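You operate a simulated robot arm through the tools that you are given. There is no shell and no other tool. Be economical: measure what you need, move in short steps, check, and stop when the job is done.

Carry out the task below with a simulated two-armed robot. There is one attempt and no reset: what you move stays moved.

## Task
Let the heat mat cool, then buff plate V19 on the felt pad.
Fine: mat off, both plates stay till the amber lamp is out, dial to 30 C; all haze off with the felt buffer, onto the brush shelf after. What is to be rubbed or washed off counts as gone when no trace of it is left.

Only the result counts: the job must be done as asked and must still hold three seconds after the hand-in. Knocking over, shifting, dropping, spilling or breaking anything else fails it.

## Robot
Two 7-joint arms with two-finger parallel grippers on one trunk, on a base that drives. Base frame: it is fixed to the floor where the robot stands at the start and does not move with it; the origin is under the middle of the robot, x ahead of it, y to its left, z up; the surface under the hand at the start is at about z = 880. Units: mm, rad, N and s.
The left shoulder is at the start at [60, 143, 926], the right one opposite. With the tool pointing down near the work surface each hand reaches from about 300 to 720 mm from the robot's upright axis, wherever it stands, measured 20 degrees to its own side. Places, roughly: brush shelf [900, 1100, 1100]; control box [600, -100, 900]; felt pad beside the vice [600, 600, 900]; heat dial [500, -100, 900]; mat switch [600, -100, 900]. Payload 1.57 kg a hand.
Tool frame (each hand has its own): the origin (TCP) lies between the finger pads and is the grasp point; the fingertips stand 30 mm ahead of it; z points along the fingers, y is the line along which they close. The gripper opens to 110 mm. The fingers are 24 mm wide and 12 mm thick; the gripper's body (48 by 112 mm) begins 78 mm behind the TCP.
Orientation is that of the tool frame in the base frame, as a unit quaternion [w, x, y, z]. With the fingers straight down and closing along the base's y, the tool's x points along the base's -x, its y along +y and its z along -z.

## Interface
- The arms move only by the tool nudge_tool. It takes "left_motion", "right_motion" or both (then of equal length, played together; a hand with none holds still); each is a list of rows, each a list of 6 numbers: the shift along the tool's x, y, z in mm, then the turn, a rotation vector about the tool's x, y, z in rad. In form: [[dx, dy, dz, ax, ay, az], ...]. A call has 1 to 20 rows; each row is the pose to reach, as a shift and turn from the pose commanded when the call began, along the tool's axes at that moment. "left_gripper" and "right_gripper" are, for a hand that has rows, the opening, from 0 (shut) to 1 (fully open), set as the call begins (left out, the last holds). Rows are played at 5 a second. More than 50 mm and 0.15 rad between two rows, or a gripper value outside its range, and nothing of the call is played. Where a pose cannot be reached the arm comes as near as it can. A force on the tool above 40 N (or 10 N above the force at the start of the call, whichever is more), or a blocked arm, ends the call early, and 0.2 s more pass. The fingers move at their own pace (about 45 mm/s each) and stop on an object; they squeeze with about 20 N. The grip force told is the motor's: it shows also when the fingers shut on nothing. Time passes only in rows, and 0.2 s behind the last, so rows that repeat a pose let the fingers close. The reply holds the time, the measured pose of the TCP, the force on the tool along the base axes, the opening and the grip force, in the units named above and with some noise, with the torque about the TCP (base axes, N m) and any sound that the robot's microphone picked up.
- Cameras (640 x 400 px; columns grow to the right, rows downward): "scene" is now at [47.7, 7.2, 1536.2]; the picture's right is [0.09, -1.00, -0.00], its down [-0.75, -0.07, -0.66] and it looks along [0.65, 0.06, -0.75] (base axes); focal length 273 px, centre (320, 200). "left" rides on the left gripper at [70, -16, -141] in its tool frame; the picture's right is [0.23, 0.97, 0.00], its down [-0.86, 0.20, -0.48] and it looks along [-0.47, 0.11, 0.88] (tool axes); focal length 222 px, centre (320, 200). "right" rides on the right gripper at [70, 16, -141] in its tool frame; the picture's right is [-0.23, 0.97, 0.00], its down [-0.85, -0.20, -0.48] and it looks along [-0.47, -0.11, 0.88] (tool axes); focal length 222 px, centre (320, 200). There is no depth. A picture from a camera that has moved, and an enlarged one, comes with that camera's place and axes in the base frame and with its lens.
- camera(camera): a new picture of that camera. No time passes.
- move_column(by): slides the trunk up (or, below 0, down) by that many mm; the arms and the scene camera ride with it, the base frame stays. It gives what a move gives, with no picture.
- steer(legs): drives the robot by 1 to 6 legs, each [ahead, left, turn to the left] in mm, mm and rad, along the robot's own axes; the way and the turn of a leg run together, so that a leg with both is an arc; at most 1500 mm and 3.142 rad a leg. The arms and the cameras ride along, it lands a little off, and it stops where it bumps. It gives what a move gives.
- pan_tilt(pan, tilt): turns the head with the scene camera to pan (to the left, within 1.501 rad either way) and tilt (down, from -0.506 to 1.204), counted from straight ahead of the robot. It gives what a move gives.
- zoom(camera, box): a new picture of the part [left, top, right, bottom] of that camera's present view, enlarged. No time passes.
- finish_job(): hands the job in; it is judged then, once.

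Work in short steps. Places have to be worked out from the pictures, the camera data and where the tool is seen: move nearer, look again, correct. Check each grasp and each placing, and mend what went wrong. You have 120 turns and 108 pictures in all, those below and enlarged ones among them. Open the grippers and draw the arms clear of the work before you hand the job in, unless the task says otherwise; then end with one line.

The tools are called after "Emit:" as name(argument=value, ...) on one line, values as JSON. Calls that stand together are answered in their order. nudge_tool: Moves the arms, as the interface text tells. Its arguments: {"type":"object","properties":{"left_motion":{"type":"array","items":{"type":"array","items":{"type":"number"}}},"left_gripper":{"type":"number"},"right_motion":{"type":"array","items":{"type":"array","items":{"type":"number"}}},"right_gripper":{"type":"number"}},"required":[]} The other tools are called the same way: move_column (by) slides the trunk up or down; steer (legs) drives the base; pan_tilt (pan, tilt) turns the head that bears the scene camera; camera (camera) takes a picture; zoom (camera, box) takes an enlarged picture of a part of a camera's view; finish_job () hands the job in.

At the start:

```text
time: 0.0
left_eef_pos: [390.8, -12.5, 998.8]
left_tool_rot: [0.0, 0.0, 1.0, 0.0]
left_ft_force: [-0.1, -0.6, -0.2]
left_moment: [0.0, 0.0, -0.01]
left_opening: 110.0
left_gripper_force: 0.1
right_eef_pos: [382.7, -346.6, 999.5]
right_tool_rot: [0.0, 0.0, 1.0, 0.0]
right_ft_force: [-1.0, -0.2, 0.9]
right_moment: [0.03, -0.03, 0.02]
right_opening: 109.9
right_gripper_force: 0.0
trunk travel left (down, up): [-525.0, 65.0]
robot x, y, heading: [0.2, -3.4, -0.0]
head pan, tilt: [0.094, 0.853]
```

scene: 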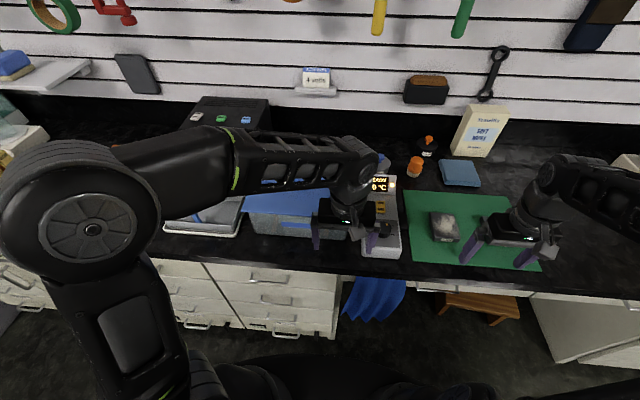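
right: 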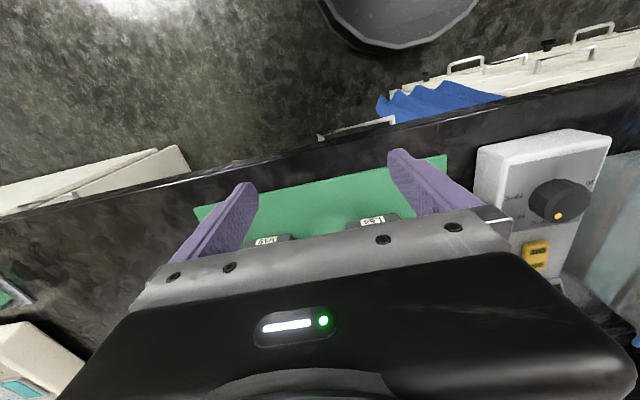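
left: 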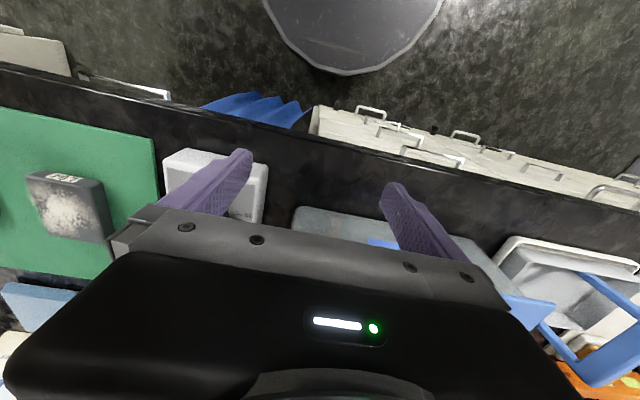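

The control box stands around the middle and the plates lie on the green mat. I zoom in on both.

Emit:
zoom(camera="scene", box=[340, 120, 560, 280])

Emit:
zoom(camera="right", box=[440, 100, 640, 300])

Emit:
zoom(camera="scene", box=[0, 0, 340, 240])

```text
2.50 times, centred on (450, 200) of scene
camera zoom: at [47.7, 7.2, 1536.2], right [0.09, -1.0, 0.0], down [-0.75, -0.07, -0.66], along [0.65, 0.06, -0.75], focal length 682 px, centre (-5, 200)
```

zoom: 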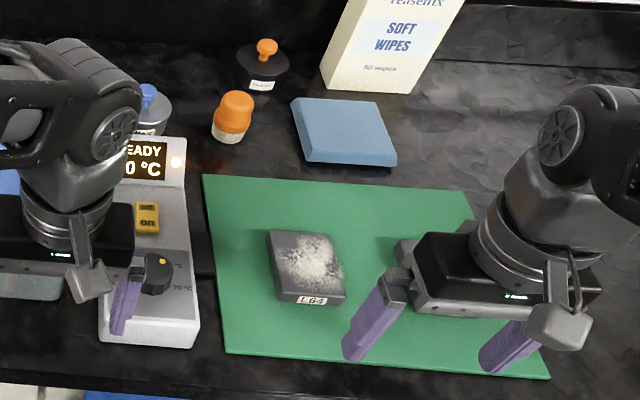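

```text
2.00 times, centred on (540, 200) of right
camera zoom: at [314.7, -332.0, 1140.6], right [0.23, 0.97, 0.0], down [0.85, -0.2, 0.48], along [0.47, -0.11, -0.88], focal length 444 px, centre (-120, 200)
```

zoom: 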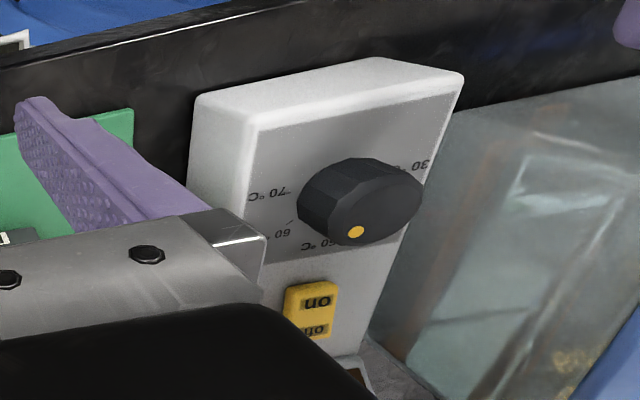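

```text
1.67 times, centred on (170, 120) of scene
camera zoom: at [47.7, 7.2, 1536.2], right [0.09, -1.0, 0.0], down [-0.75, -0.07, -0.66], along [0.65, 0.06, -0.75], focal length 454 px, centre (570, 333)
```

zoom: 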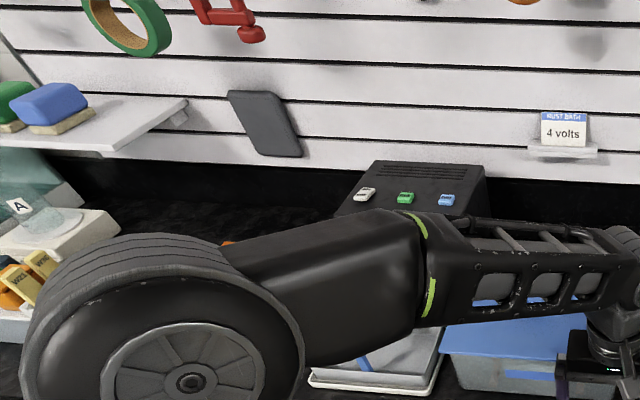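

Arms obstruct the view. I move both up and outward, in small rows.

Emit:
nudge_tool(left_motion=[[0, 30, -30, 0, 0, 0], [0, 60, -60, 0, 0, 0], [0, 100, -80, 0, 0, 0], [0, 140, -80, 0, 0, 0], [0, 180, -80, 0, 0, 0], [0, 220, -80, 0, 0, 0]], right_motion=[[0, -20, -30, 0, 0, 0], [0, -40, -60, 0, 0, 0], [0, -60, -80, 0, 0, 0], [0, -80, -80, 0, 0, 0], [0, -100, -80, 0, 0, 0], [0, -120, -80, 0, 0, 0]])

Emit:
camera(camera="scene")

Emit:
zoom(camera="scene", box=[340, 120, 560, 280])

Emit:
camera(camera="right")

```text
time: 1.4
left_eef_pos: [390.2, 205.6, 1080.9]
left_tool_rot: [0.0, 0.0, 1.0, -0.001]
left_ft_force: [0.4, -0.9, -0.4]
left_moment: [0.01, 0.02, 0.0]
left_opening: 110.0
left_gripper_force: 0.1
right_eef_pos: [383.1, -469.6, 1079.6]
right_tool_rot: [0.0, 0.0, 1.0, 0.0]
right_ft_force: [0.5, -0.4, 0.3]
right_moment: [0.0, 0.0, 0.02]
right_opening: 109.9
right_gripper_force: 0.0
trunk travel left (down, up): [-525.0, 65.0]
robot x, y, heading: [-6.4, -0.5, -0.001]
head pan, tilt: [0.094, 0.853]
```

```text
101 pictures are left
camera scene: at [47.7, 7.4, 1536.3], right [0.09, -1.0, 0.0], down [-0.75, -0.07, -0.66], along [0.65, 0.06, -0.75], focal length 273 px, centre (320, 200)
```

scene: 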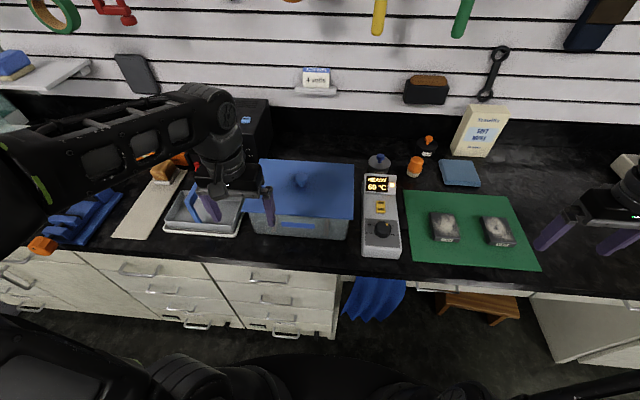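

```text
2.50 times, centred on (450, 200) of scene
camera zoom: at [47.7, 7.4, 1536.3], right [0.09, -1.0, 0.0], down [-0.75, -0.07, -0.66], along [0.65, 0.06, -0.75], focal length 682 px, centre (-5, 200)
```

zoom: 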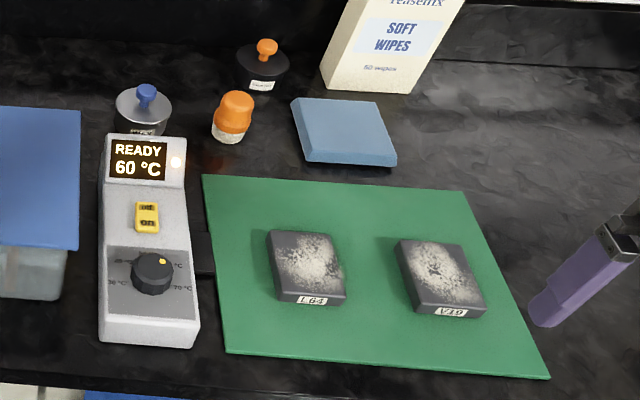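

```text
99 pictures are left
camera right: at [314.7, -452.5, 1220.8], right [0.23, 0.97, 0.0], down [0.86, -0.2, 0.48], along [0.47, -0.11, -0.88], focal length 222 px, centre (320, 200)
```

right: 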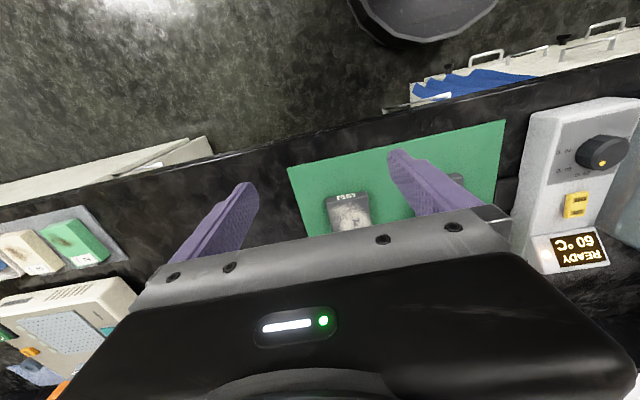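

The display reads READY 60 °C with the lamp lit. The rocker's OFF end is at the far side, about [575,-120,933], and the dial is near [480,-119,940]. I bring the right hand, closed, above the switch.

Emit:
nudge_tool(right_motion=[[-20, 39, 0, 0, 0, 0], [-40, 78, 0, 0, 0, 0], [-60, 117, 0, 0, 0, 0], [-80, 156, 0, 0, 0, 0], [-100, 195, 0, 0, 0, 0], [-120, 234, 0, 0, 0, 0], [-140, 273, 0, 0, 0, 0], [-160, 312, 20, 0, 0, 0], [-180, 350, 50, 0, 0, 0], [-195, 350, 70, 0, 0, 0]], right_gripper=0)

Emit:
zoom(camera="scene", box=[330, 140, 450, 280])

Emit:
camera(camera="right")

```text
refused: row 9 steps farther than a row can; nothing moved
```

```text
2.86 times, centred on (390, 210) of scene
camera zoom: at [47.7, 7.4, 1536.3], right [0.09, -1.0, 0.0], down [-0.75, -0.07, -0.66], along [0.65, 0.06, -0.75], focal length 779 px, centre (120, 171)
```

zoom: 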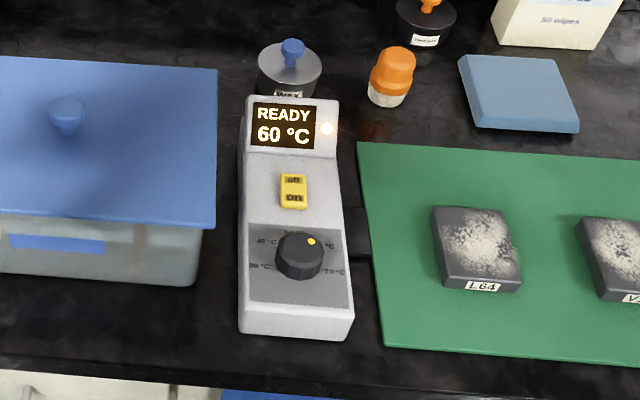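

```text
97 pictures are left
camera right: at [314.7, -452.5, 1220.8], right [0.23, 0.97, 0.0], down [0.86, -0.2, 0.48], along [0.47, -0.11, -0.88], focal length 222 px, centre (320, 200)
```

right: 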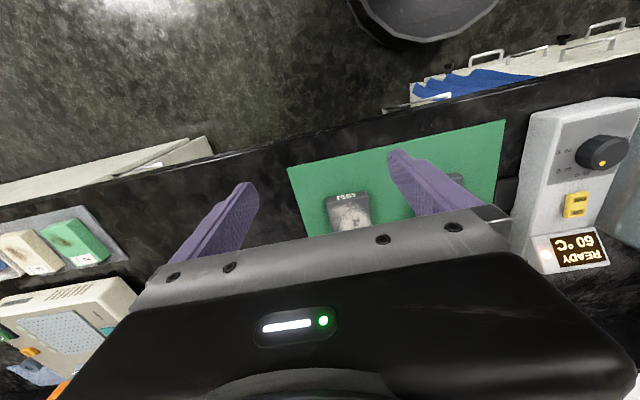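

Row too long; retry with smaller steps.

Emit:
nudge_tool(right_motion=[[-20, 39, 0, 0, 0, 0], [-40, 78, 0, 0, 0, 0], [-60, 117, 0, 0, 0, 0], [-80, 156, 0, 0, 0, 0], [-100, 195, 0, 0, 0, 0], [-120, 234, 0, 0, 0, 0], [-140, 273, 0, 0, 0, 0], [-160, 312, 0, 0, 0, 0], [-180, 350, 0, 0, 0, 0], [-195, 350, 35, 0, 0, 0], [-197, 350, 60, 0, 0, 0], [-197, 350, 60, 0, 0, 0]], right_gripper=0)

Emit:
zoom(camera="scene", box=[330, 120, 450, 280])

Emit:
camera(camera="right")

```text
time: 4.0
left_eef_pos: [391.4, 206.3, 1079.8]
left_tool_rot: [0.001, 0.0, 1.0, 0.0]
left_ft_force: [0.0, 0.0, -0.4]
left_moment: [0.03, -0.02, 0.0]
left_opening: 110.2
left_gripper_force: 0.0
right_eef_pos: [580.9, -117.0, 1020.1]
right_tool_rot: [0.0, 0.0, 1.0, 0.0]
right_ft_force: [0.5, -0.3, -0.2]
right_moment: [0.0, -0.02, -0.03]
right_opening: 0.2
right_gripper_force: 20.9
right hand out of reach, approached as far as the arm can: row 9
trunk travel left (down, up): [-525.0, 65.0]
robot x, y, heading: [0.4, -1.1, -0.002]
head pan, tilt: [0.094, 0.853]
```

```text
2.50 times, centred on (390, 200) of scene
camera zoom: at [48.1, 7.8, 1536.2], right [0.1, -1.0, 0.0], down [-0.75, -0.07, -0.66], along [0.65, 0.06, -0.75], focal length 682 px, centre (145, 200)
```

zoom: 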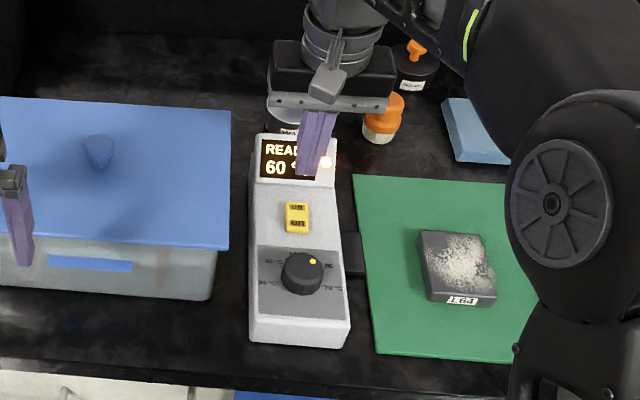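

```text
95 pictures are left
camera right: at [512.3, -102.2, 1160.5], right [0.23, 0.97, 0.0], down [0.86, -0.2, 0.48], along [0.47, -0.11, -0.88], focal length 222 px, centre (320, 200)
```

right: 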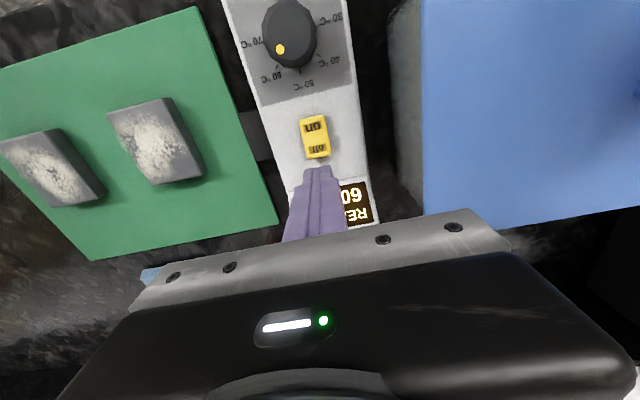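

The OFF label is at about [575,-120,933]; the tip sits at x 581, y -117. I lower slowly with a 2 mm trim, tip landing on the far half of the rocker.

Emit:
nudge_tool(right_motion=[[0, -3, 20, 0, 0, 0], [0, -3, 40, 0, 0, 0], [0, -3, 50, 0, 0, 0], [0, -3, 54, 0, 0, 0], [0, -3, 57, 0, 0, 0], [0, -3, 60, 0, 0, 0]])

Emit:
zoom(camera="scene", box=[330, 120, 450, 280])

Emit:
zoom(camera="right", box=[220, 80, 420, 240])

```text
time: 5.4
left_eef_pos: [390.3, 206.0, 1079.7]
left_tool_rot: [-0.001, -0.001, 1.0, 0.0]
left_ft_force: [0.3, -0.4, 0.3]
left_moment: [0.03, 0.01, 0.02]
left_opening: 110.1
left_gripper_force: 0.0
right_eef_pos: [581.7, -121.5, 966.9]
right_tool_rot: [0.007, 0.0, 1.0, 0.001]
right_ft_force: [-4.0, -1.1, 16.0]
right_moment: [-0.02, 0.31, -0.01]
right_opening: 0.4
right_gripper_force: 20.2
trunk travel left (down, up): [-525.0, 65.0]
robot x, y, heading: [0.8, -1.6, -0.003]
head pan, tilt: [0.094, 0.853]
stopped in row 6 (right hand): the force on the tool passed its limit at 43 N (the readings are from after the stop); the commanded pose is now the measured one
```

```text
2.50 times, centred on (390, 200) of scene
camera zoom: at [46.4, 7.5, 1536.2], right [0.09, -1.0, 0.0], down [-0.75, -0.07, -0.66], along [0.66, 0.06, -0.75], focal length 682 px, centre (145, 200)
```

zoom: 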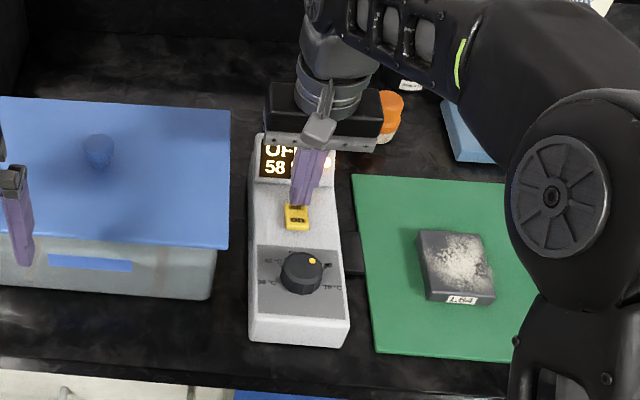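

```text
2.50 times, centred on (320, 160) of right
camera zoom: at [512.0, -105.5, 1107.2], right [0.23, 0.97, 0.01], down [0.85, -0.2, 0.49], along [0.48, -0.11, -0.87], focal length 555 px, centre (320, 300)
```

zoom: 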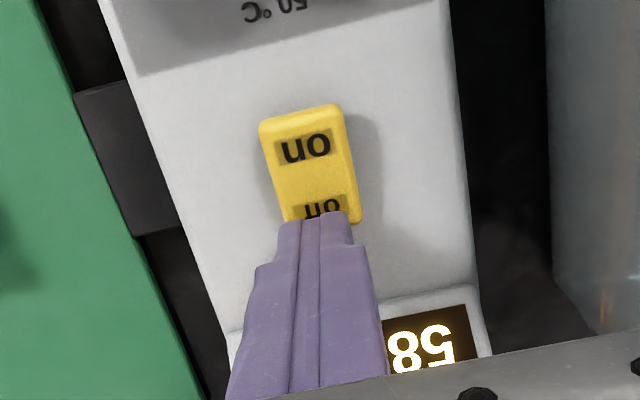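

The display shows OFF and 58 °C: switch is off and cooling. I raise and draw back toward the dial to look.

Emit:
nudge_tool(right_motion=[[0, 0, -30, 0, 0, 0], [0, 0, -60, 0, 0, 0], [35, 0, -75, 0, 0, 0], [70, 0, -75, 0, 0, 0], [100, 0, -75, 0, 0, 0], [100, 0, -75, 0, 0, 0]], right_gripper=1.0)

Emit:
zoom(camera="scene", box=[330, 120, 450, 280])

Emit:
camera(camera="right")

```text
time: 6.8
left_eef_pos: [391.1, 204.8, 1079.7]
left_tool_rot: [0.0, 0.0, 1.0, -0.001]
left_ft_force: [-0.9, 0.0, 0.5]
left_moment: [0.01, 0.01, -0.02]
left_opening: 109.9
left_gripper_force: 0.2
right_eef_pos: [482.4, -122.6, 1039.8]
right_tool_rot: [0.006, 0.0, 1.0, 0.001]
right_ft_force: [-0.2, 0.5, 0.6]
right_moment: [0.0, 0.0, -0.02]
right_opening: 110.1
right_gripper_force: 0.1
trunk travel left (down, up): [-525.0, 65.0]
robot x, y, heading: [4.0, -1.3, -0.001]
head pan, tilt: [0.094, 0.853]
```

```text
2.50 times, centred on (390, 200) of scene
camera zoom: at [48.3, 7.4, 1536.2], right [0.09, -1.0, 0.0], down [-0.75, -0.07, -0.66], along [0.65, 0.06, -0.75], focal length 682 px, centre (145, 200)
```

zoom: 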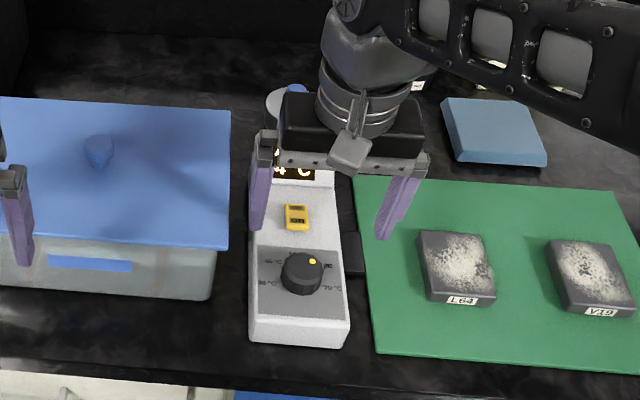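

```text
91 pictures are left
camera right: at [412.1, -105.8, 1179.5], right [0.23, 0.97, 0.0], down [0.85, -0.2, 0.49], along [0.48, -0.11, -0.87], focal length 222 px, centre (320, 200)
```

right: 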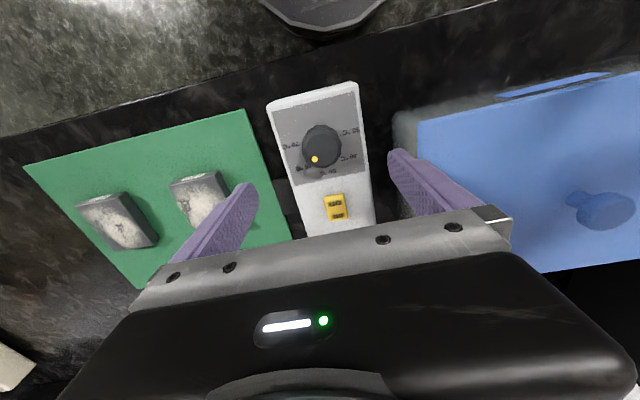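

I zoom on the dial scale.

Emit:
zoom(camera="right", box=[260, 75, 400, 225])

```text
2.67 times, centred on (330, 150) of right
camera zoom: at [412.1, -105.8, 1179.5], right [0.23, 0.97, 0.0], down [0.85, -0.2, 0.49], along [0.48, -0.11, -0.87], focal length 592 px, centre (293, 333)
```

zoom: 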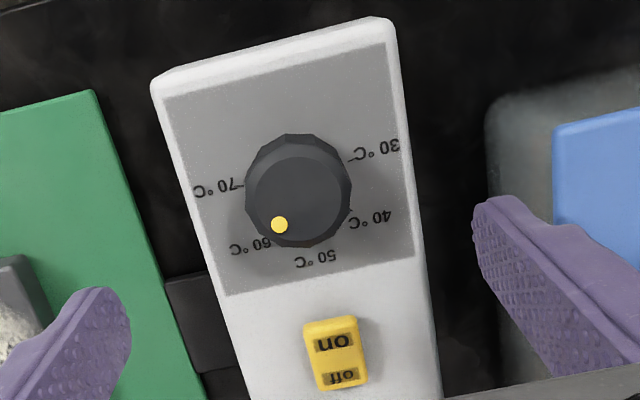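

Ticks: 30 °C lies about 110° left of the far direction and the pointer at 60 about 50° right, so I need about 160° counter-clockwise seen from above. The dial centre is about [481,-119]. I rotate the hand clockwise (+1.4) above it first, gripper partly open.

Emit:
nudge_tool(right_motion=[[1, 3, 0, 0, 0, 0.14], [1, 3, 0, 0, 0, 0.28], [1, 3, 0, 0, 0, 0.42], [1, 3, 0, 0, 0, 0.56], [1, 3, 0, 0, 0, 0.7], [1, 3, 0, 0, 0, 0.84], [1, 3, 0, 0, 0, 0.98], [1, 3, 0, 0, 0, 1.12], [1, 3, 10, 0, 0, 1.26], [1, 3, 20, 0, 0, 1.4], [1, 3, 30, 0, 0, 1.4], [1, 3, 30, 0, 0, 1.4]], right_gripper=0.62)

Emit:
camera(camera="right")

Emit:
zoom(camera="scene", box=[330, 120, 450, 280])

```text
time: 9.4
left_eef_pos: [390.7, 205.3, 1079.2]
left_tool_rot: [0.0, 0.0, 1.0, 0.0]
left_ft_force: [-0.6, -0.5, 0.1]
left_moment: [-0.01, 0.01, -0.03]
left_opening: 110.0
left_gripper_force: 0.2
right_eef_pos: [480.8, -118.7, 1009.5]
right_tool_rot: [0.004, 0.645, 0.764, 0.004]
right_ft_force: [0.3, -0.5, 0.1]
right_moment: [-0.03, -0.06, -0.01]
right_opening: 68.3
right_gripper_force: 0.1
trunk travel left (down, up): [-525.0, 65.0]
robot x, y, heading: [-2.3, 3.1, -0.0]
head pan, tilt: [0.094, 0.853]
```

```text
89 pictures are left
camera right: at [484.8, -47.4, 1149.9], right [1.0, -0.06, 0.01], down [-0.06, -0.88, 0.48], along [-0.02, -0.48, -0.88], focal length 222 px, centre (320, 200)
```

right: 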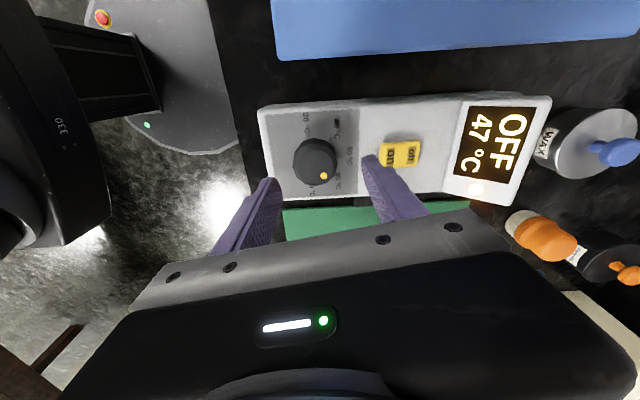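

```text
2.50 times, centred on (390, 200) of scene
camera zoom: at [47.6, 7.3, 1536.3], right [0.09, -1.0, 0.0], down [-0.75, -0.07, -0.66], along [0.65, 0.06, -0.75], focal length 682 px, centre (145, 200)
```

zoom: 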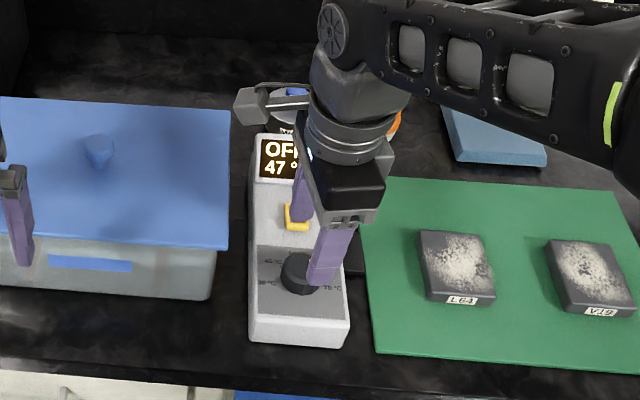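

Reached +1.4, and the fingers straddle the dial without touching the switch. I lower until the tips are just above the face.

Emit:
nudge_tool(right_motion=[[1, -1, 20, 0, 0, 0], [1, -1, 35, 0, 0, 0], [1, -1, 43, 0, 0, 0], [1, -1, 49, 0, 0, 0], [1, -1, 49, 0, 0, 0]])

Emit:
zoom(camera="right", box=[200, 80, 440, 240])

Emit:
zoom(camera="scene", box=[350, 150, 430, 270])

```text
time: 10.6
left_eef_pos: [391.1, 206.5, 1079.4]
left_tool_rot: [0.0, 0.0, 1.0, -0.001]
left_ft_force: [0.3, -0.1, 0.2]
left_moment: [-0.01, -0.01, 0.0]
left_opening: 109.9
left_gripper_force: 0.1
right_eef_pos: [480.2, -117.9, 960.0]
right_tool_rot: [0.003, 0.644, 0.765, 0.004]
right_ft_force: [-0.2, -0.2, -0.7]
right_moment: [0.01, -0.06, 0.0]
right_opening: 68.0
right_gripper_force: 0.0
trunk travel left (down, up): [-525.0, 65.0]
robot x, y, heading: [-0.5, 2.3, 0.002]
head pan, tilt: [0.094, 0.853]
```

```text
2.50 times, centred on (320, 160) of right
camera zoom: at [484.3, -47.0, 1100.7], right [1.0, -0.06, 0.01], down [-0.06, -0.88, 0.48], along [-0.02, -0.48, -0.88], focal length 555 px, centre (320, 300)
```

zoom: 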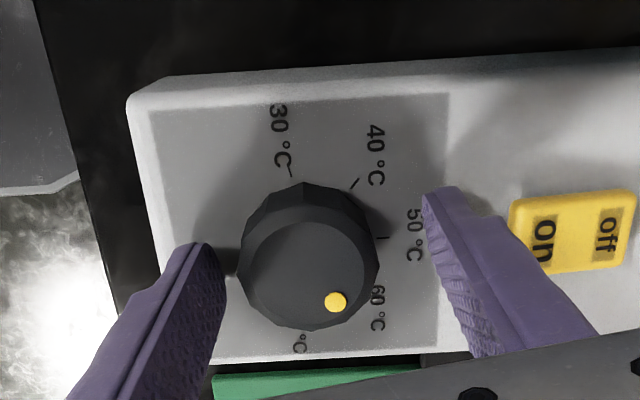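

```text
3.33 times, centred on (390, 210) of scene
camera zoom: at [47.7, 7.2, 1536.3], right [0.09, -1.0, 0.0], down [-0.75, -0.07, -0.66], along [0.65, 0.06, -0.75], focal length 909 px, centre (87, 167)
```

zoom: 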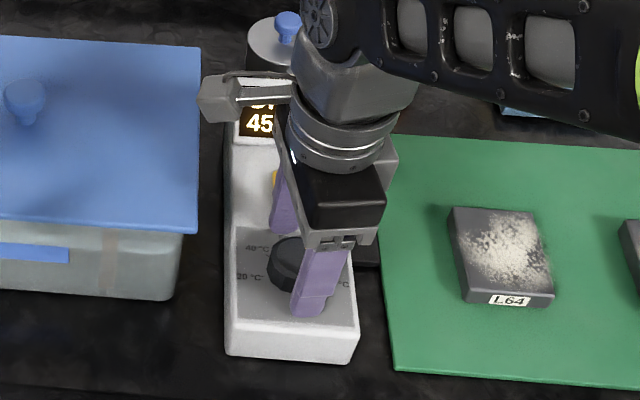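

The fingers straddle the dial, whose axis works out at about [480,-120]. I shift 2 mm and close on it.

Emit:
nudge_tool(right_motion=[[-2, 0, 1, 0, 0, 0], [-2, 0, 1, 0, 0, 0], [-2, 0, 1, 0, 0, 0], [-2, 0, 1, 0, 0, 0]], right_gripper=0.0)

Emit:
zoom(camera="right", box=[200, 80, 440, 240])

```text
time: 11.6
left_eef_pos: [388.7, 206.2, 1081.1]
left_tool_rot: [0.001, 0.0, 1.0, 0.0]
left_ft_force: [-0.4, 0.4, 0.4]
left_moment: [0.03, 0.01, 0.0]
left_opening: 110.1
left_gripper_force: 0.0
right_eef_pos: [476.9, -120.1, 958.7]
right_tool_rot: [0.002, 0.644, 0.765, 0.003]
right_ft_force: [-21.3, 0.3, -1.5]
right_moment: [0.2, 1.22, 0.04]
right_opening: 41.3
right_gripper_force: 35.3
trunk travel left (down, up): [-525.0, 65.0]
robot x, y, heading: [1.6, -1.1, 0.0]
head pan, tilt: [0.094, 0.853]
```

```text
2.50 times, centred on (320, 160) of right
camera zoom: at [481.6, -49.1, 1099.8], right [1.0, -0.06, 0.01], down [-0.05, -0.88, 0.48], along [-0.02, -0.48, -0.88], focal length 555 px, centre (320, 300)
```

zoom: 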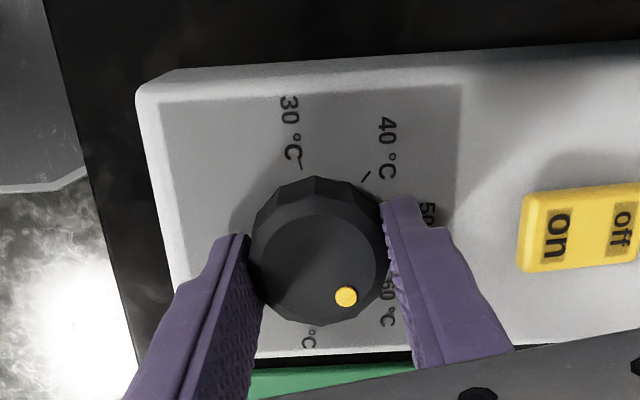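

Dial gripped (41 mm), with its axis about 3 mm nearer at x≈477. I relieve that side force and turn 2.74 rad counter-clockwise.

Emit:
nudge_tool(right_motion=[[0, -3.5, 0, 0, 0, 0], [0, -3.5, 0, 0, 0, -0.1], [0, -3.5, 0, 0, 0, -0.24], [0, -3.5, 0, 0, 0, -0.38], [0, -3.5, 0, 0, 0, -0.52], [0, -3.5, 0, 0, 0, -0.66], [0, -3.5, 0, 0, 0, -0.8], [0, -3.5, 0, 0, 0, -0.94], [0, -3.5, 0, 0, 0, -1.08], [0, -3.5, 0, 0, 0, -1.22], [0, -3.5, 0, 0, 0, -1.36], [0, -3.5, 0, 0, 0, -1.5], [0, -3.5, 0, 0, 0, -1.64], [0, -3.5, 0, 0, 0, -1.78], [0, -3.5, 0, 0, 0, -1.92], [0, -3.5, 0, 0, 0, -2.06], [0, -3.5, 0, 0, 0, -2.2], [0, -3.5, 0, 0, 0, -2.34], [0, -3.5, 0, 0, 0, -2.48], [0, -3.5, 0, 0, 0, -2.6]])

Emit:
camera(camera="right")

Emit:
zoom(camera="scene", box=[350, 150, 430, 270])

```text
time: 15.8
left_eef_pos: [392.4, 208.1, 1078.9]
left_tool_rot: [0.0, 0.0, 1.0, -0.001]
left_ft_force: [0.0, 0.0, 0.3]
left_moment: [-0.01, 0.0, 0.01]
left_opening: 109.9
left_gripper_force: 0.2
right_eef_pos: [477.2, -116.2, 959.6]
right_tool_rot: [0.004, -0.566, 0.824, -0.001]
right_ft_force: [1.7, 26.3, -4.4]
right_moment: [1.81, 0.74, -0.02]
right_opening: 41.0
right_gripper_force: 44.9
trunk travel left (down, up): [-525.0, 65.0]
robot x, y, heading: [0.2, 0.1, 0.007]
head pan, tilt: [0.094, 0.853]
```

```text
84 pictures are left
camera right: at [437.0, -176.3, 1099.3], right [-0.83, 0.56, -0.01], down [0.49, 0.72, 0.49], along [0.28, 0.4, -0.87], focal length 222 px, centre (320, 200)
```

right: 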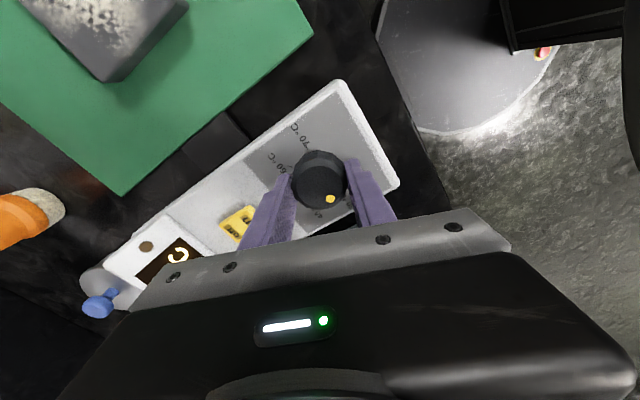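

```text
3.33 times, centred on (390, 210) of scene
camera zoom: at [48.5, 10.6, 1536.2], right [0.09, -1.0, 0.0], down [-0.75, -0.07, -0.66], along [0.65, 0.06, -0.75], focal length 909 px, centre (87, 167)
```

zoom: 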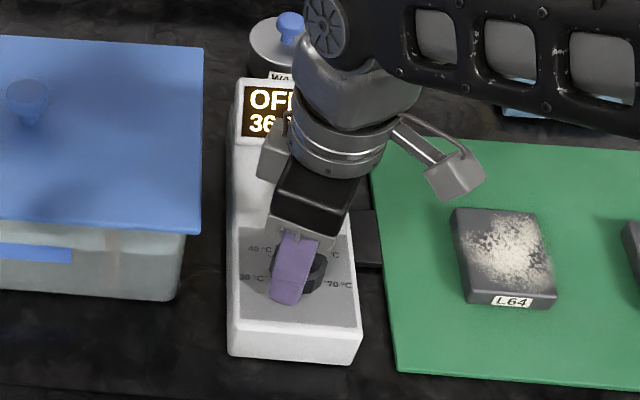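

The lamp now looks dark and the temperature is 36 °C. I zoom on the dial pointer.

Emit:
zoom(camera="right", box=[240, 110, 400, 230])

```text
3.33 times, centred on (320, 170) of right
camera zoom: at [437.0, -176.3, 1099.3], right [-0.83, 0.56, -0.01], down [0.49, 0.72, 0.49], along [0.28, 0.4, -0.87], focal length 740 px, centre (320, 300)
```

zoom: 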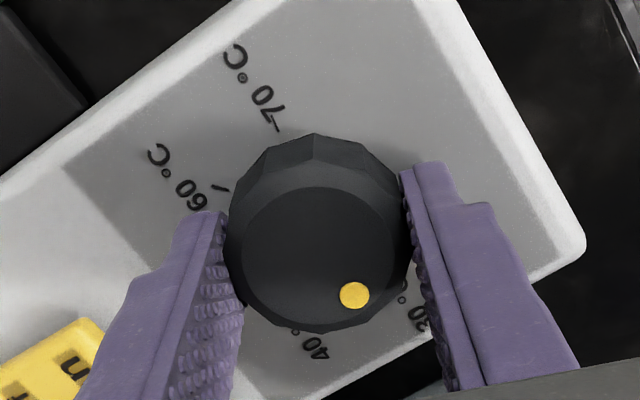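

The pointer is about 97° left; the 30 tick is at roughly 105–110°. I relieve the sideways force and turn a further 0.18 rad.

Emit:
nudge_tool(right_motion=[[-3.3, 1.3, 0, 0, 0, 0], [-3.3, 1.3, 0, 0, 0, -0.09], [-3.3, 1.3, 0, 0, 0, -0.18], [-3.3, 1.3, 0, 0, 0, -0.18]])

Emit:
zoom(camera="right", box=[240, 110, 400, 230])

```text
time: 16.8
left_eef_pos: [390.6, 204.9, 1078.2]
left_tool_rot: [0.0, 0.0, 1.0, 0.0]
left_ft_force: [-0.2, 0.5, 0.8]
left_moment: [-0.01, -0.04, 0.0]
left_opening: 110.0
left_gripper_force: 0.1
right_eef_pos: [477.3, -117.3, 958.7]
right_tool_rot: [0.003, -0.636, 0.772, -0.002]
right_ft_force: [-2.8, 5.9, 1.1]
right_moment: [0.77, 1.32, -1.77]
right_opening: 40.7
right_gripper_force: 45.3
trunk travel left (down, up): [-525.0, 65.0]
robot x, y, heading: [-1.4, 1.9, -0.006]
head pan, tilt: [0.094, 0.853]
```

```text
3.33 times, centred on (320, 170) of right
camera zoom: at [447.2, -183.6, 1099.6], right [-0.91, 0.41, -0.01], down [0.36, 0.8, 0.48], along [0.2, 0.44, -0.88], focal length 740 px, centre (320, 300)
```

zoom: 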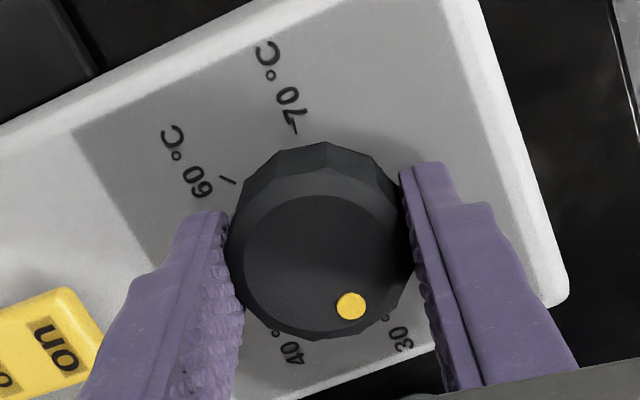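

A turning torque now resists (−1.8 Nm), suggesting the 30 °C end stop. I open, raise, and inspect.

Emit:
nudge_tool(right_motion=[[0, 0, 0, 0, 0, 0], [0, 0, 0, 0, 0, 0], [0, 0, -30, 0, 0, 0.1], [0, 0, -60, 0, 0, 0.24], [0, 0, -80, 0, 0, 0.38], [0, 0, -80, 0, 0, 0.52], [0, 0, -80, 0, 0, 0.66], [0, 0, -80, 0, 0, 0.8], [0, 0, -80, 0, 0, 0.94], [0, 0, -80, 0, 0, 1.08], [0, 0, -80, 0, 0, 1.22], [0, 0, -80, 0, 0, 1.36]], right_gripper=0.65)

Emit:
zoom(camera="right", box=[240, 60, 420, 240])

Emit:
camera(camera="scene")

```text
time: 19.4
left_eef_pos: [391.1, 205.9, 1079.5]
left_tool_rot: [-0.001, -0.001, 1.0, 0.0]
left_ft_force: [0.5, 0.2, 0.2]
left_moment: [0.0, -0.02, -0.01]
left_opening: 110.1
left_gripper_force: 0.1
right_eef_pos: [477.6, -115.9, 1038.4]
right_tool_rot: [0.005, -0.009, 1.0, 0.002]
right_ft_force: [-0.5, 0.1, 0.2]
right_moment: [0.01, -0.01, -0.01]
right_opening: 71.3
right_gripper_force: 0.1
trunk travel left (down, up): [-525.0, 65.0]
robot x, y, heading: [-0.5, 1.2, -0.005]
head pan, tilt: [0.094, 0.853]
```

```text
2.22 times, centred on (330, 150) of right
camera zoom: at [406.6, -102.4, 1179.3], right [0.21, 0.98, 0.0], down [0.85, -0.19, 0.49], along [0.48, -0.1, -0.87], focal length 494 px, centre (298, 311)
```

zoom: 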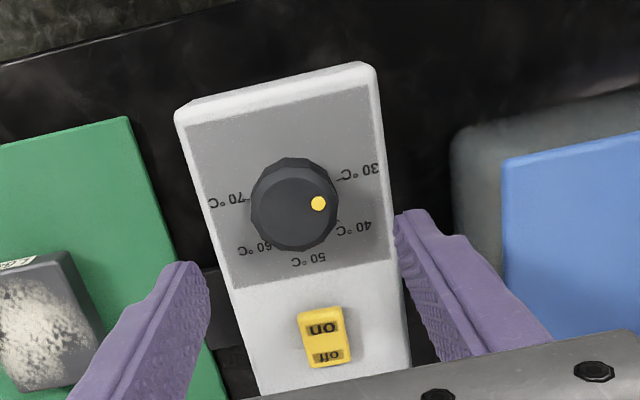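

```text
79 pictures are left
camera scene: at [47.7, 7.2, 1536.2], right [0.09, -1.0, 0.0], down [-0.75, -0.07, -0.66], along [0.65, 0.06, -0.75], focal length 273 px, centre (320, 200)
```

scene: 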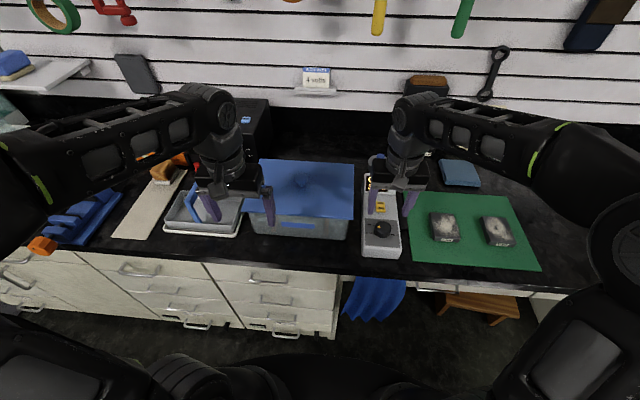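

By comparing the pointer with the tick ring in this picture, it points at about 30. I check from the scene camera, and the lamp too after moving the hand aside toward plate V19.

Emit:
nudge_tool(right_motion=[[0, -40, -10, 0, 0, 0], [0, -80, -20, 0, 0, 0], [0, -120, -30, 0, 0, 0], [0, -165, -30, 0, 0, 0], [0, -210, -30, 0, 0, 0], [0, -255, -30, 0, 0, 0]], right_gripper=1.0)

Emit:
zoom(camera="scene", box=[350, 160, 422, 270])

Emit:
camera(camera="right")

```text
time: 20.8
left_eef_pos: [391.8, 205.3, 1079.3]
left_tool_rot: [0.0, 0.0, 1.0, 0.0]
left_ft_force: [0.0, -0.8, 0.3]
left_moment: [0.02, 0.0, -0.03]
left_opening: 110.1
left_gripper_force: 0.0
right_eef_pos: [482.9, -373.6, 1068.9]
right_tool_rot: [0.005, -0.011, 1.0, 0.001]
right_ft_force: [0.2, -0.6, -0.3]
right_moment: [0.01, 0.02, 0.02]
right_opening: 109.9
right_gripper_force: 0.1
trunk travel left (down, up): [-525.0, 65.0]
robot x, y, heading: [1.6, 1.8, 0.001]
head pan, tilt: [0.094, 0.853]
```

```text
3.64 times, centred on (386, 215) of scene
camera zoom: at [48.0, 6.5, 1536.2], right [0.09, -1.0, 0.0], down [-0.75, -0.07, -0.66], along [0.65, 0.06, -0.75], focal length 991 px, centre (80, 146)
```

zoom: 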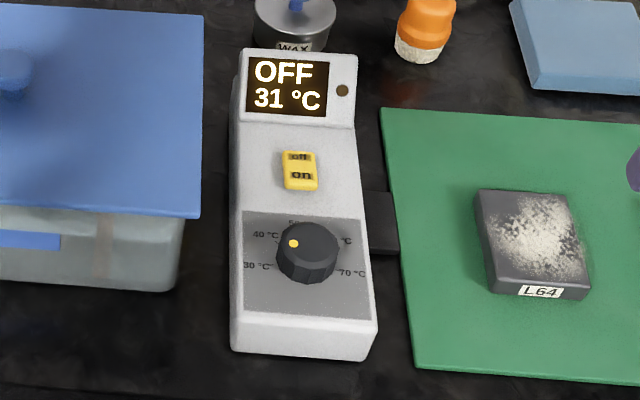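

```text
77 pictures are left
camera right: at [411.8, -358.3, 1208.7], right [0.21, 0.98, 0.0], down [0.85, -0.18, 0.49], along [0.48, -0.1, -0.87], focal length 222 px, centre (320, 200)
```

right: 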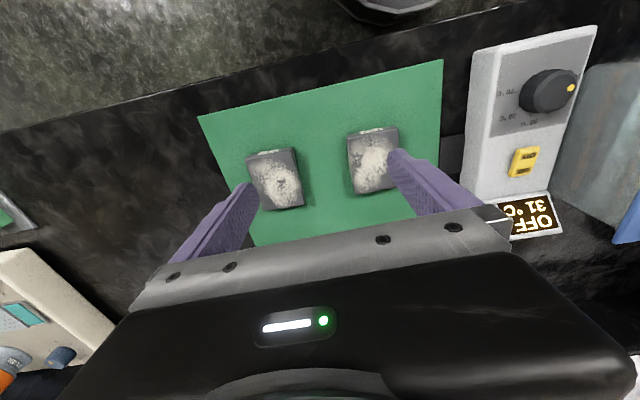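

From here the pointer may be slightly short of 30. I zoom in harder.

Emit:
zoom(camera="scene", box=[368, 215, 400, 245])

Emit:
zoom(camera="right", box=[490, 40, 610, 140])

```text
13.33 times, centred on (384, 230) of scene
camera zoom: at [48.0, 6.5, 1536.2], right [0.09, -1.0, 0.0], down [-0.75, -0.07, -0.66], along [0.65, 0.06, -0.75], focal length 3635 px, centre (-533, -200)
```

zoom: 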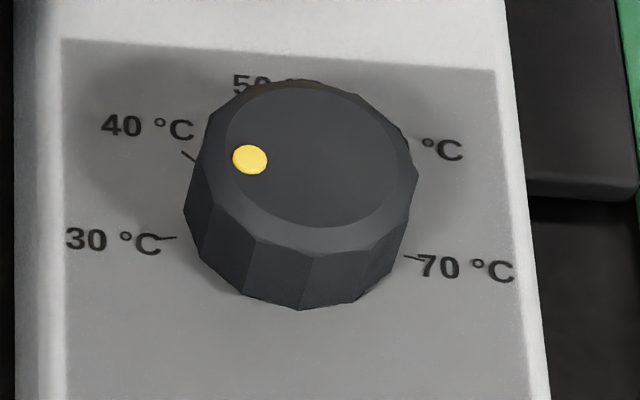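

```text
4.00 times, centred on (550, 90) of right
camera zoom: at [411.8, -358.3, 1208.7], right [0.21, 0.98, 0.0], down [0.85, -0.18, 0.49], along [0.48, -0.1, -0.87], focal length 888 px, centre (-600, 640)
```

zoom: 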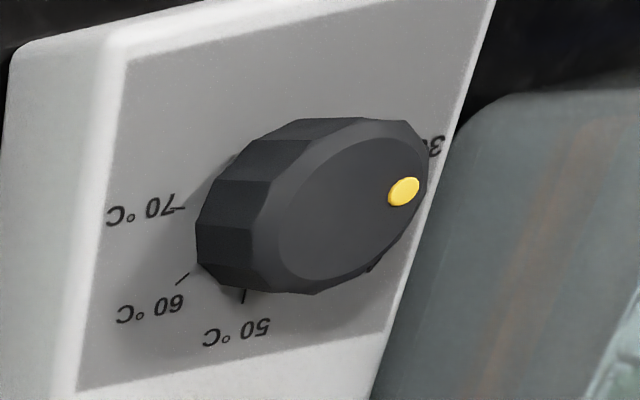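

The pointer measures about 95–100° while the 30 tick sits near 108°, so it may be a couple of degrees short. I return to the dial and re-grip, closing along y.

Emit:
nudge_tool(right_motion=[[2, 43, 0, 0, 0, 0], [3, 86, 0, 0, 0, 0], [4, 129, 0, 0, 0, 0], [5, 172, 0, 0, 0, 0], [6, 215, 0, 0, 0, 0], [6, 256, 0, 0, 0, 0], [6, 256, 35, 0, 0, 0], [6, 256, 70, 0, 0, 0], [6, 256, 95, 0, 0, 0], [6, 256, 109, 0, 0, 0], [6, 256, 109, 0, 0, 0]], right_gripper=0.65)

Emit:
zoom(camera="right", box=[220, 80, 420, 240])

```text
time: 23.2
left_eef_pos: [390.7, 205.4, 1079.0]
left_tool_rot: [0.0, 0.0, 1.0, 0.0]
left_ft_force: [0.7, 0.9, -0.8]
left_moment: [0.04, 0.04, 0.0]
left_opening: 110.0
left_gripper_force: 0.0
right_eef_pos: [470.8, -117.0, 960.5]
right_tool_rot: [0.005, -0.009, 1.0, 0.001]
right_ft_force: [1.0, -0.1, 0.6]
right_moment: [0.01, 0.01, 0.02]
right_opening: 71.6
right_gripper_force: 0.0
trunk travel left (down, up): [-525.0, 65.0]
robot x, y, heading: [-0.5, 1.2, -0.001]
head pan, tilt: [0.094, 0.853]
```

```text
2.50 times, centred on (320, 160) of right
camera zoom: at [400.7, -101.8, 1099.7], right [0.21, 0.98, 0.0], down [0.85, -0.18, 0.49], along [0.48, -0.1, -0.87], focal length 555 px, centre (320, 300)
```

zoom: 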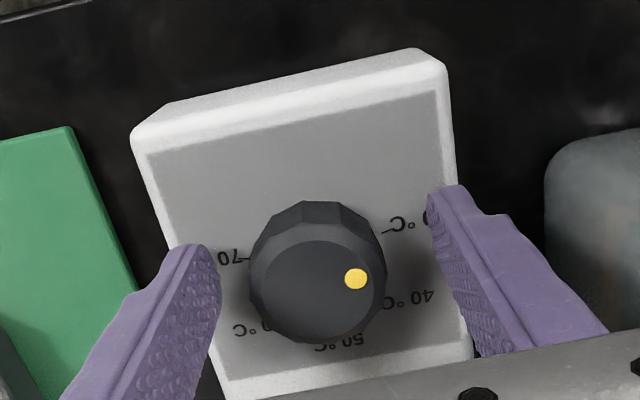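

The pointer looks parallel to the 70–30 chord, so it's short of the 30 tick by roughly 15°. I centre (+6 mm in x), grip, and turn 0.26 rad more in steps.

Emit:
nudge_tool(right_motion=[[-6, 0, 0, 0, 0, 0], [-6, 0, 0, 0, 0, 0], [-6, 0, 0, 0, 0, 0], [-6, 0, 0, 0, 0, 0], [-6, 0, 0, 0, 0, -0.1], [-6, 0, 0, 0, 0, -0.2], [-6, 0, 0, 0, 0, -0.26], [-6, 0, 0, 0, 0, -0.26]], right_gripper=0)

Emit:
zoom(camera="right", box=[220, 80, 420, 240])

```text
time: 25.0
left_eef_pos: [390.2, 204.4, 1079.2]
left_tool_rot: [0.0, 0.0, 1.0, 0.001]
left_ft_force: [-0.3, -0.1, -1.0]
left_moment: [-0.02, 0.03, -0.04]
left_opening: 110.1
left_gripper_force: 0.1
right_eef_pos: [477.2, -118.5, 959.5]
right_tool_rot: [0.005, -0.14, 0.99, 0.001]
right_ft_force: [-5.6, -15.1, -5.3]
right_moment: [-0.2, 0.19, -1.19]
right_opening: 40.4
right_gripper_force: 44.4
trunk travel left (down, up): [-525.0, 65.0]
robot x, y, heading: [-2.1, 0.3, 0.001]
head pan, tilt: [0.094, 0.853]
```

```text
2.50 times, centred on (320, 160) of right
camera zoom: at [405.2, -122.3, 1099.4], right [-0.05, 1.0, 0.0], down [0.87, 0.04, 0.49], along [0.49, 0.03, -0.87], focal length 555 px, centre (320, 300)
```

zoom: 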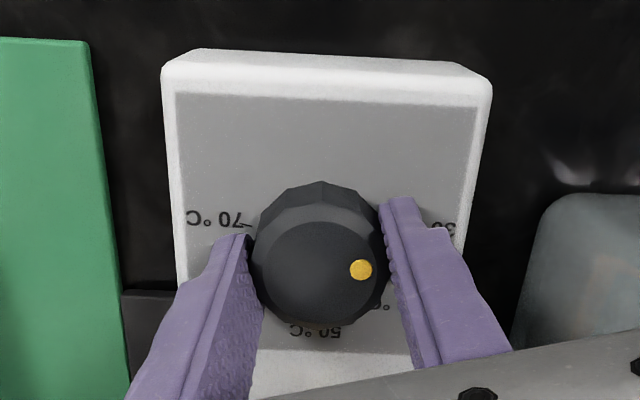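

Torque again resists (−1.2 Nm), pointing to the stop at the tick. I push 0.15 rad further once to be sure it's seated, then look.

Emit:
nudge_tool(right_motion=[[0, 1.5, 0, 0, 0, -0.08], [0, 1.5, 0, 0, 0, -0.16], [0, 1.5, 0, 0, 0, -0.16]])

Emit:
zoom(camera="right", box=[220, 80, 420, 240])

```text
time: 25.8
left_eef_pos: [391.5, 202.9, 1079.1]
left_tool_rot: [0.0, 0.0, 1.0, 0.001]
left_ft_force: [0.5, 0.0, -0.1]
left_moment: [0.01, 0.03, -0.02]
left_opening: 110.1
left_gripper_force: 0.0
right_eef_pos: [476.5, -118.7, 958.8]
right_tool_rot: [0.004, -0.217, 0.976, 0.0]
right_ft_force: [-7.3, -23.5, -6.3]
right_moment: [-0.39, -0.03, -1.54]
right_opening: 41.5
right_gripper_force: 44.5
trunk travel left (down, up): [-525.0, 65.0]
robot x, y, heading: [-0.1, 0.7, 0.004]
head pan, tilt: [0.094, 0.853]
```

```text
2.50 times, centred on (320, 160) of right
camera zoom: at [406.3, -133.6, 1099.4], right [-0.21, 0.98, 0.0], down [0.85, 0.18, 0.49], along [0.48, 0.1, -0.87], focal length 555 px, centre (320, 300)
```

zoom: 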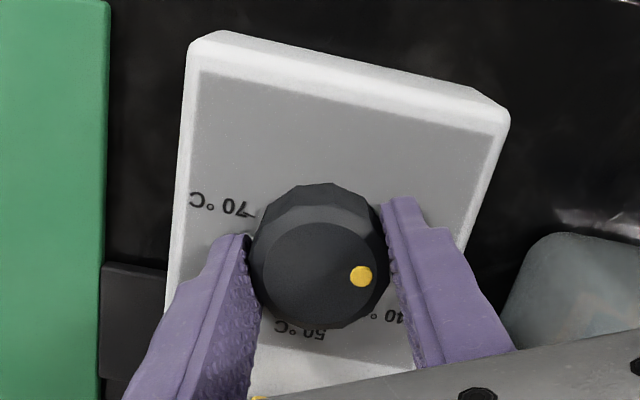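

The dial doesn't follow any more: it's against its stop at 30. I release, retreat toward V19, and then look to the left side of the room.

Emit:
nudge_tool(right_motion=[[0, 0, 0, 0, 0, 0], [0, 0, 0, 0, 0, 0], [0, 0, -30, 0, 0, 0.1], [0, 0, -70, 0, 0, 0.24], [0, -40, -100, 0, 0, 0.38], [0, -80, -110, 0, 0, 0.42], [0, -120, -110, 0, 0, 0.42]], right_gripper=0.7)

Emit:
zoom(camera="scene", box=[340, 150, 440, 270])

Emit:
pan_tilt(pan=0.9, tilt=0.6)

Emit:
camera(camera="scene")

```text
time: 27.4
left_eef_pos: [390.9, 204.2, 1078.2]
left_tool_rot: [0.0, 0.0, 1.0, -0.001]
left_ft_force: [-0.5, 0.0, -0.1]
left_moment: [0.02, 0.0, 0.02]
left_opening: 109.9
left_gripper_force: 0.1
right_eef_pos: [526.4, -225.4, 1068.8]
right_tool_rot: [0.005, -0.01, 1.0, 0.002]
right_ft_force: [-0.1, 0.1, 1.1]
right_moment: [0.03, -0.01, 0.03]
right_opening: 77.3
right_gripper_force: 0.1
trunk travel left (down, up): [-525.0, 65.0]
robot x, y, heading: [0.3, 0.2, 0.0]
head pan, tilt: [0.094, 0.853]
```

```text
3.33 times, centred on (390, 210) of scene
camera zoom: at [48.2, 6.4, 1536.2], right [0.09, -1.0, 0.0], down [-0.75, -0.07, -0.66], along [0.65, 0.06, -0.75], focal length 909 px, centre (87, 167)
```

zoom: 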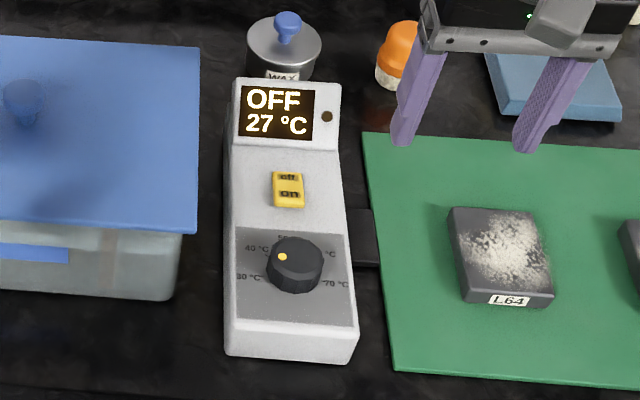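

```text
time: 28.6
left_eef_pos: [390.8, 206.1, 1078.6]
left_tool_rot: [0.001, 0.0, 1.0, 0.0]
left_ft_force: [-0.1, 0.1, 0.6]
left_moment: [-0.02, 0.0, 0.02]
left_opening: 109.9
left_gripper_force: 0.0
right_eef_pos: [526.2, -223.1, 1070.0]
right_tool_rot: [0.005, -0.009, 1.0, 0.001]
right_ft_force: [0.0, -0.8, 0.4]
right_moment: [0.0, 0.04, -0.02]
right_opening: 77.0
right_gripper_force: 0.1
trunk travel left (down, up): [-525.0, 65.0]
robot x, y, heading: [-1.8, -3.4, 0.002]
head pan, tilt: [0.901, 0.6]
```

```text
70 pictures are left
camera scene: at [25.1, 69.0, 1557.4], right [0.78, -0.62, 0.0], down [-0.35, -0.44, -0.82], along [0.51, 0.65, -0.57], focal length 273 px, centre (320, 200)
```

scene: 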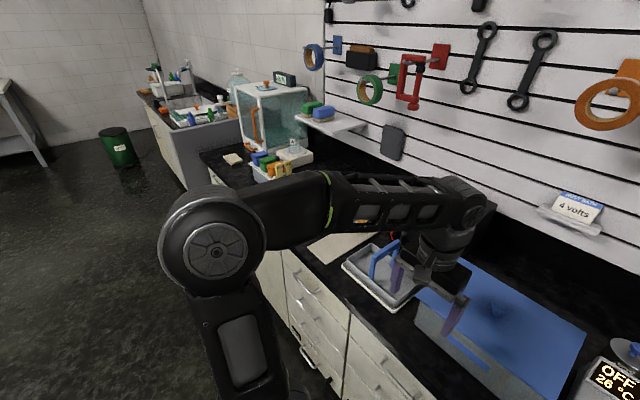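

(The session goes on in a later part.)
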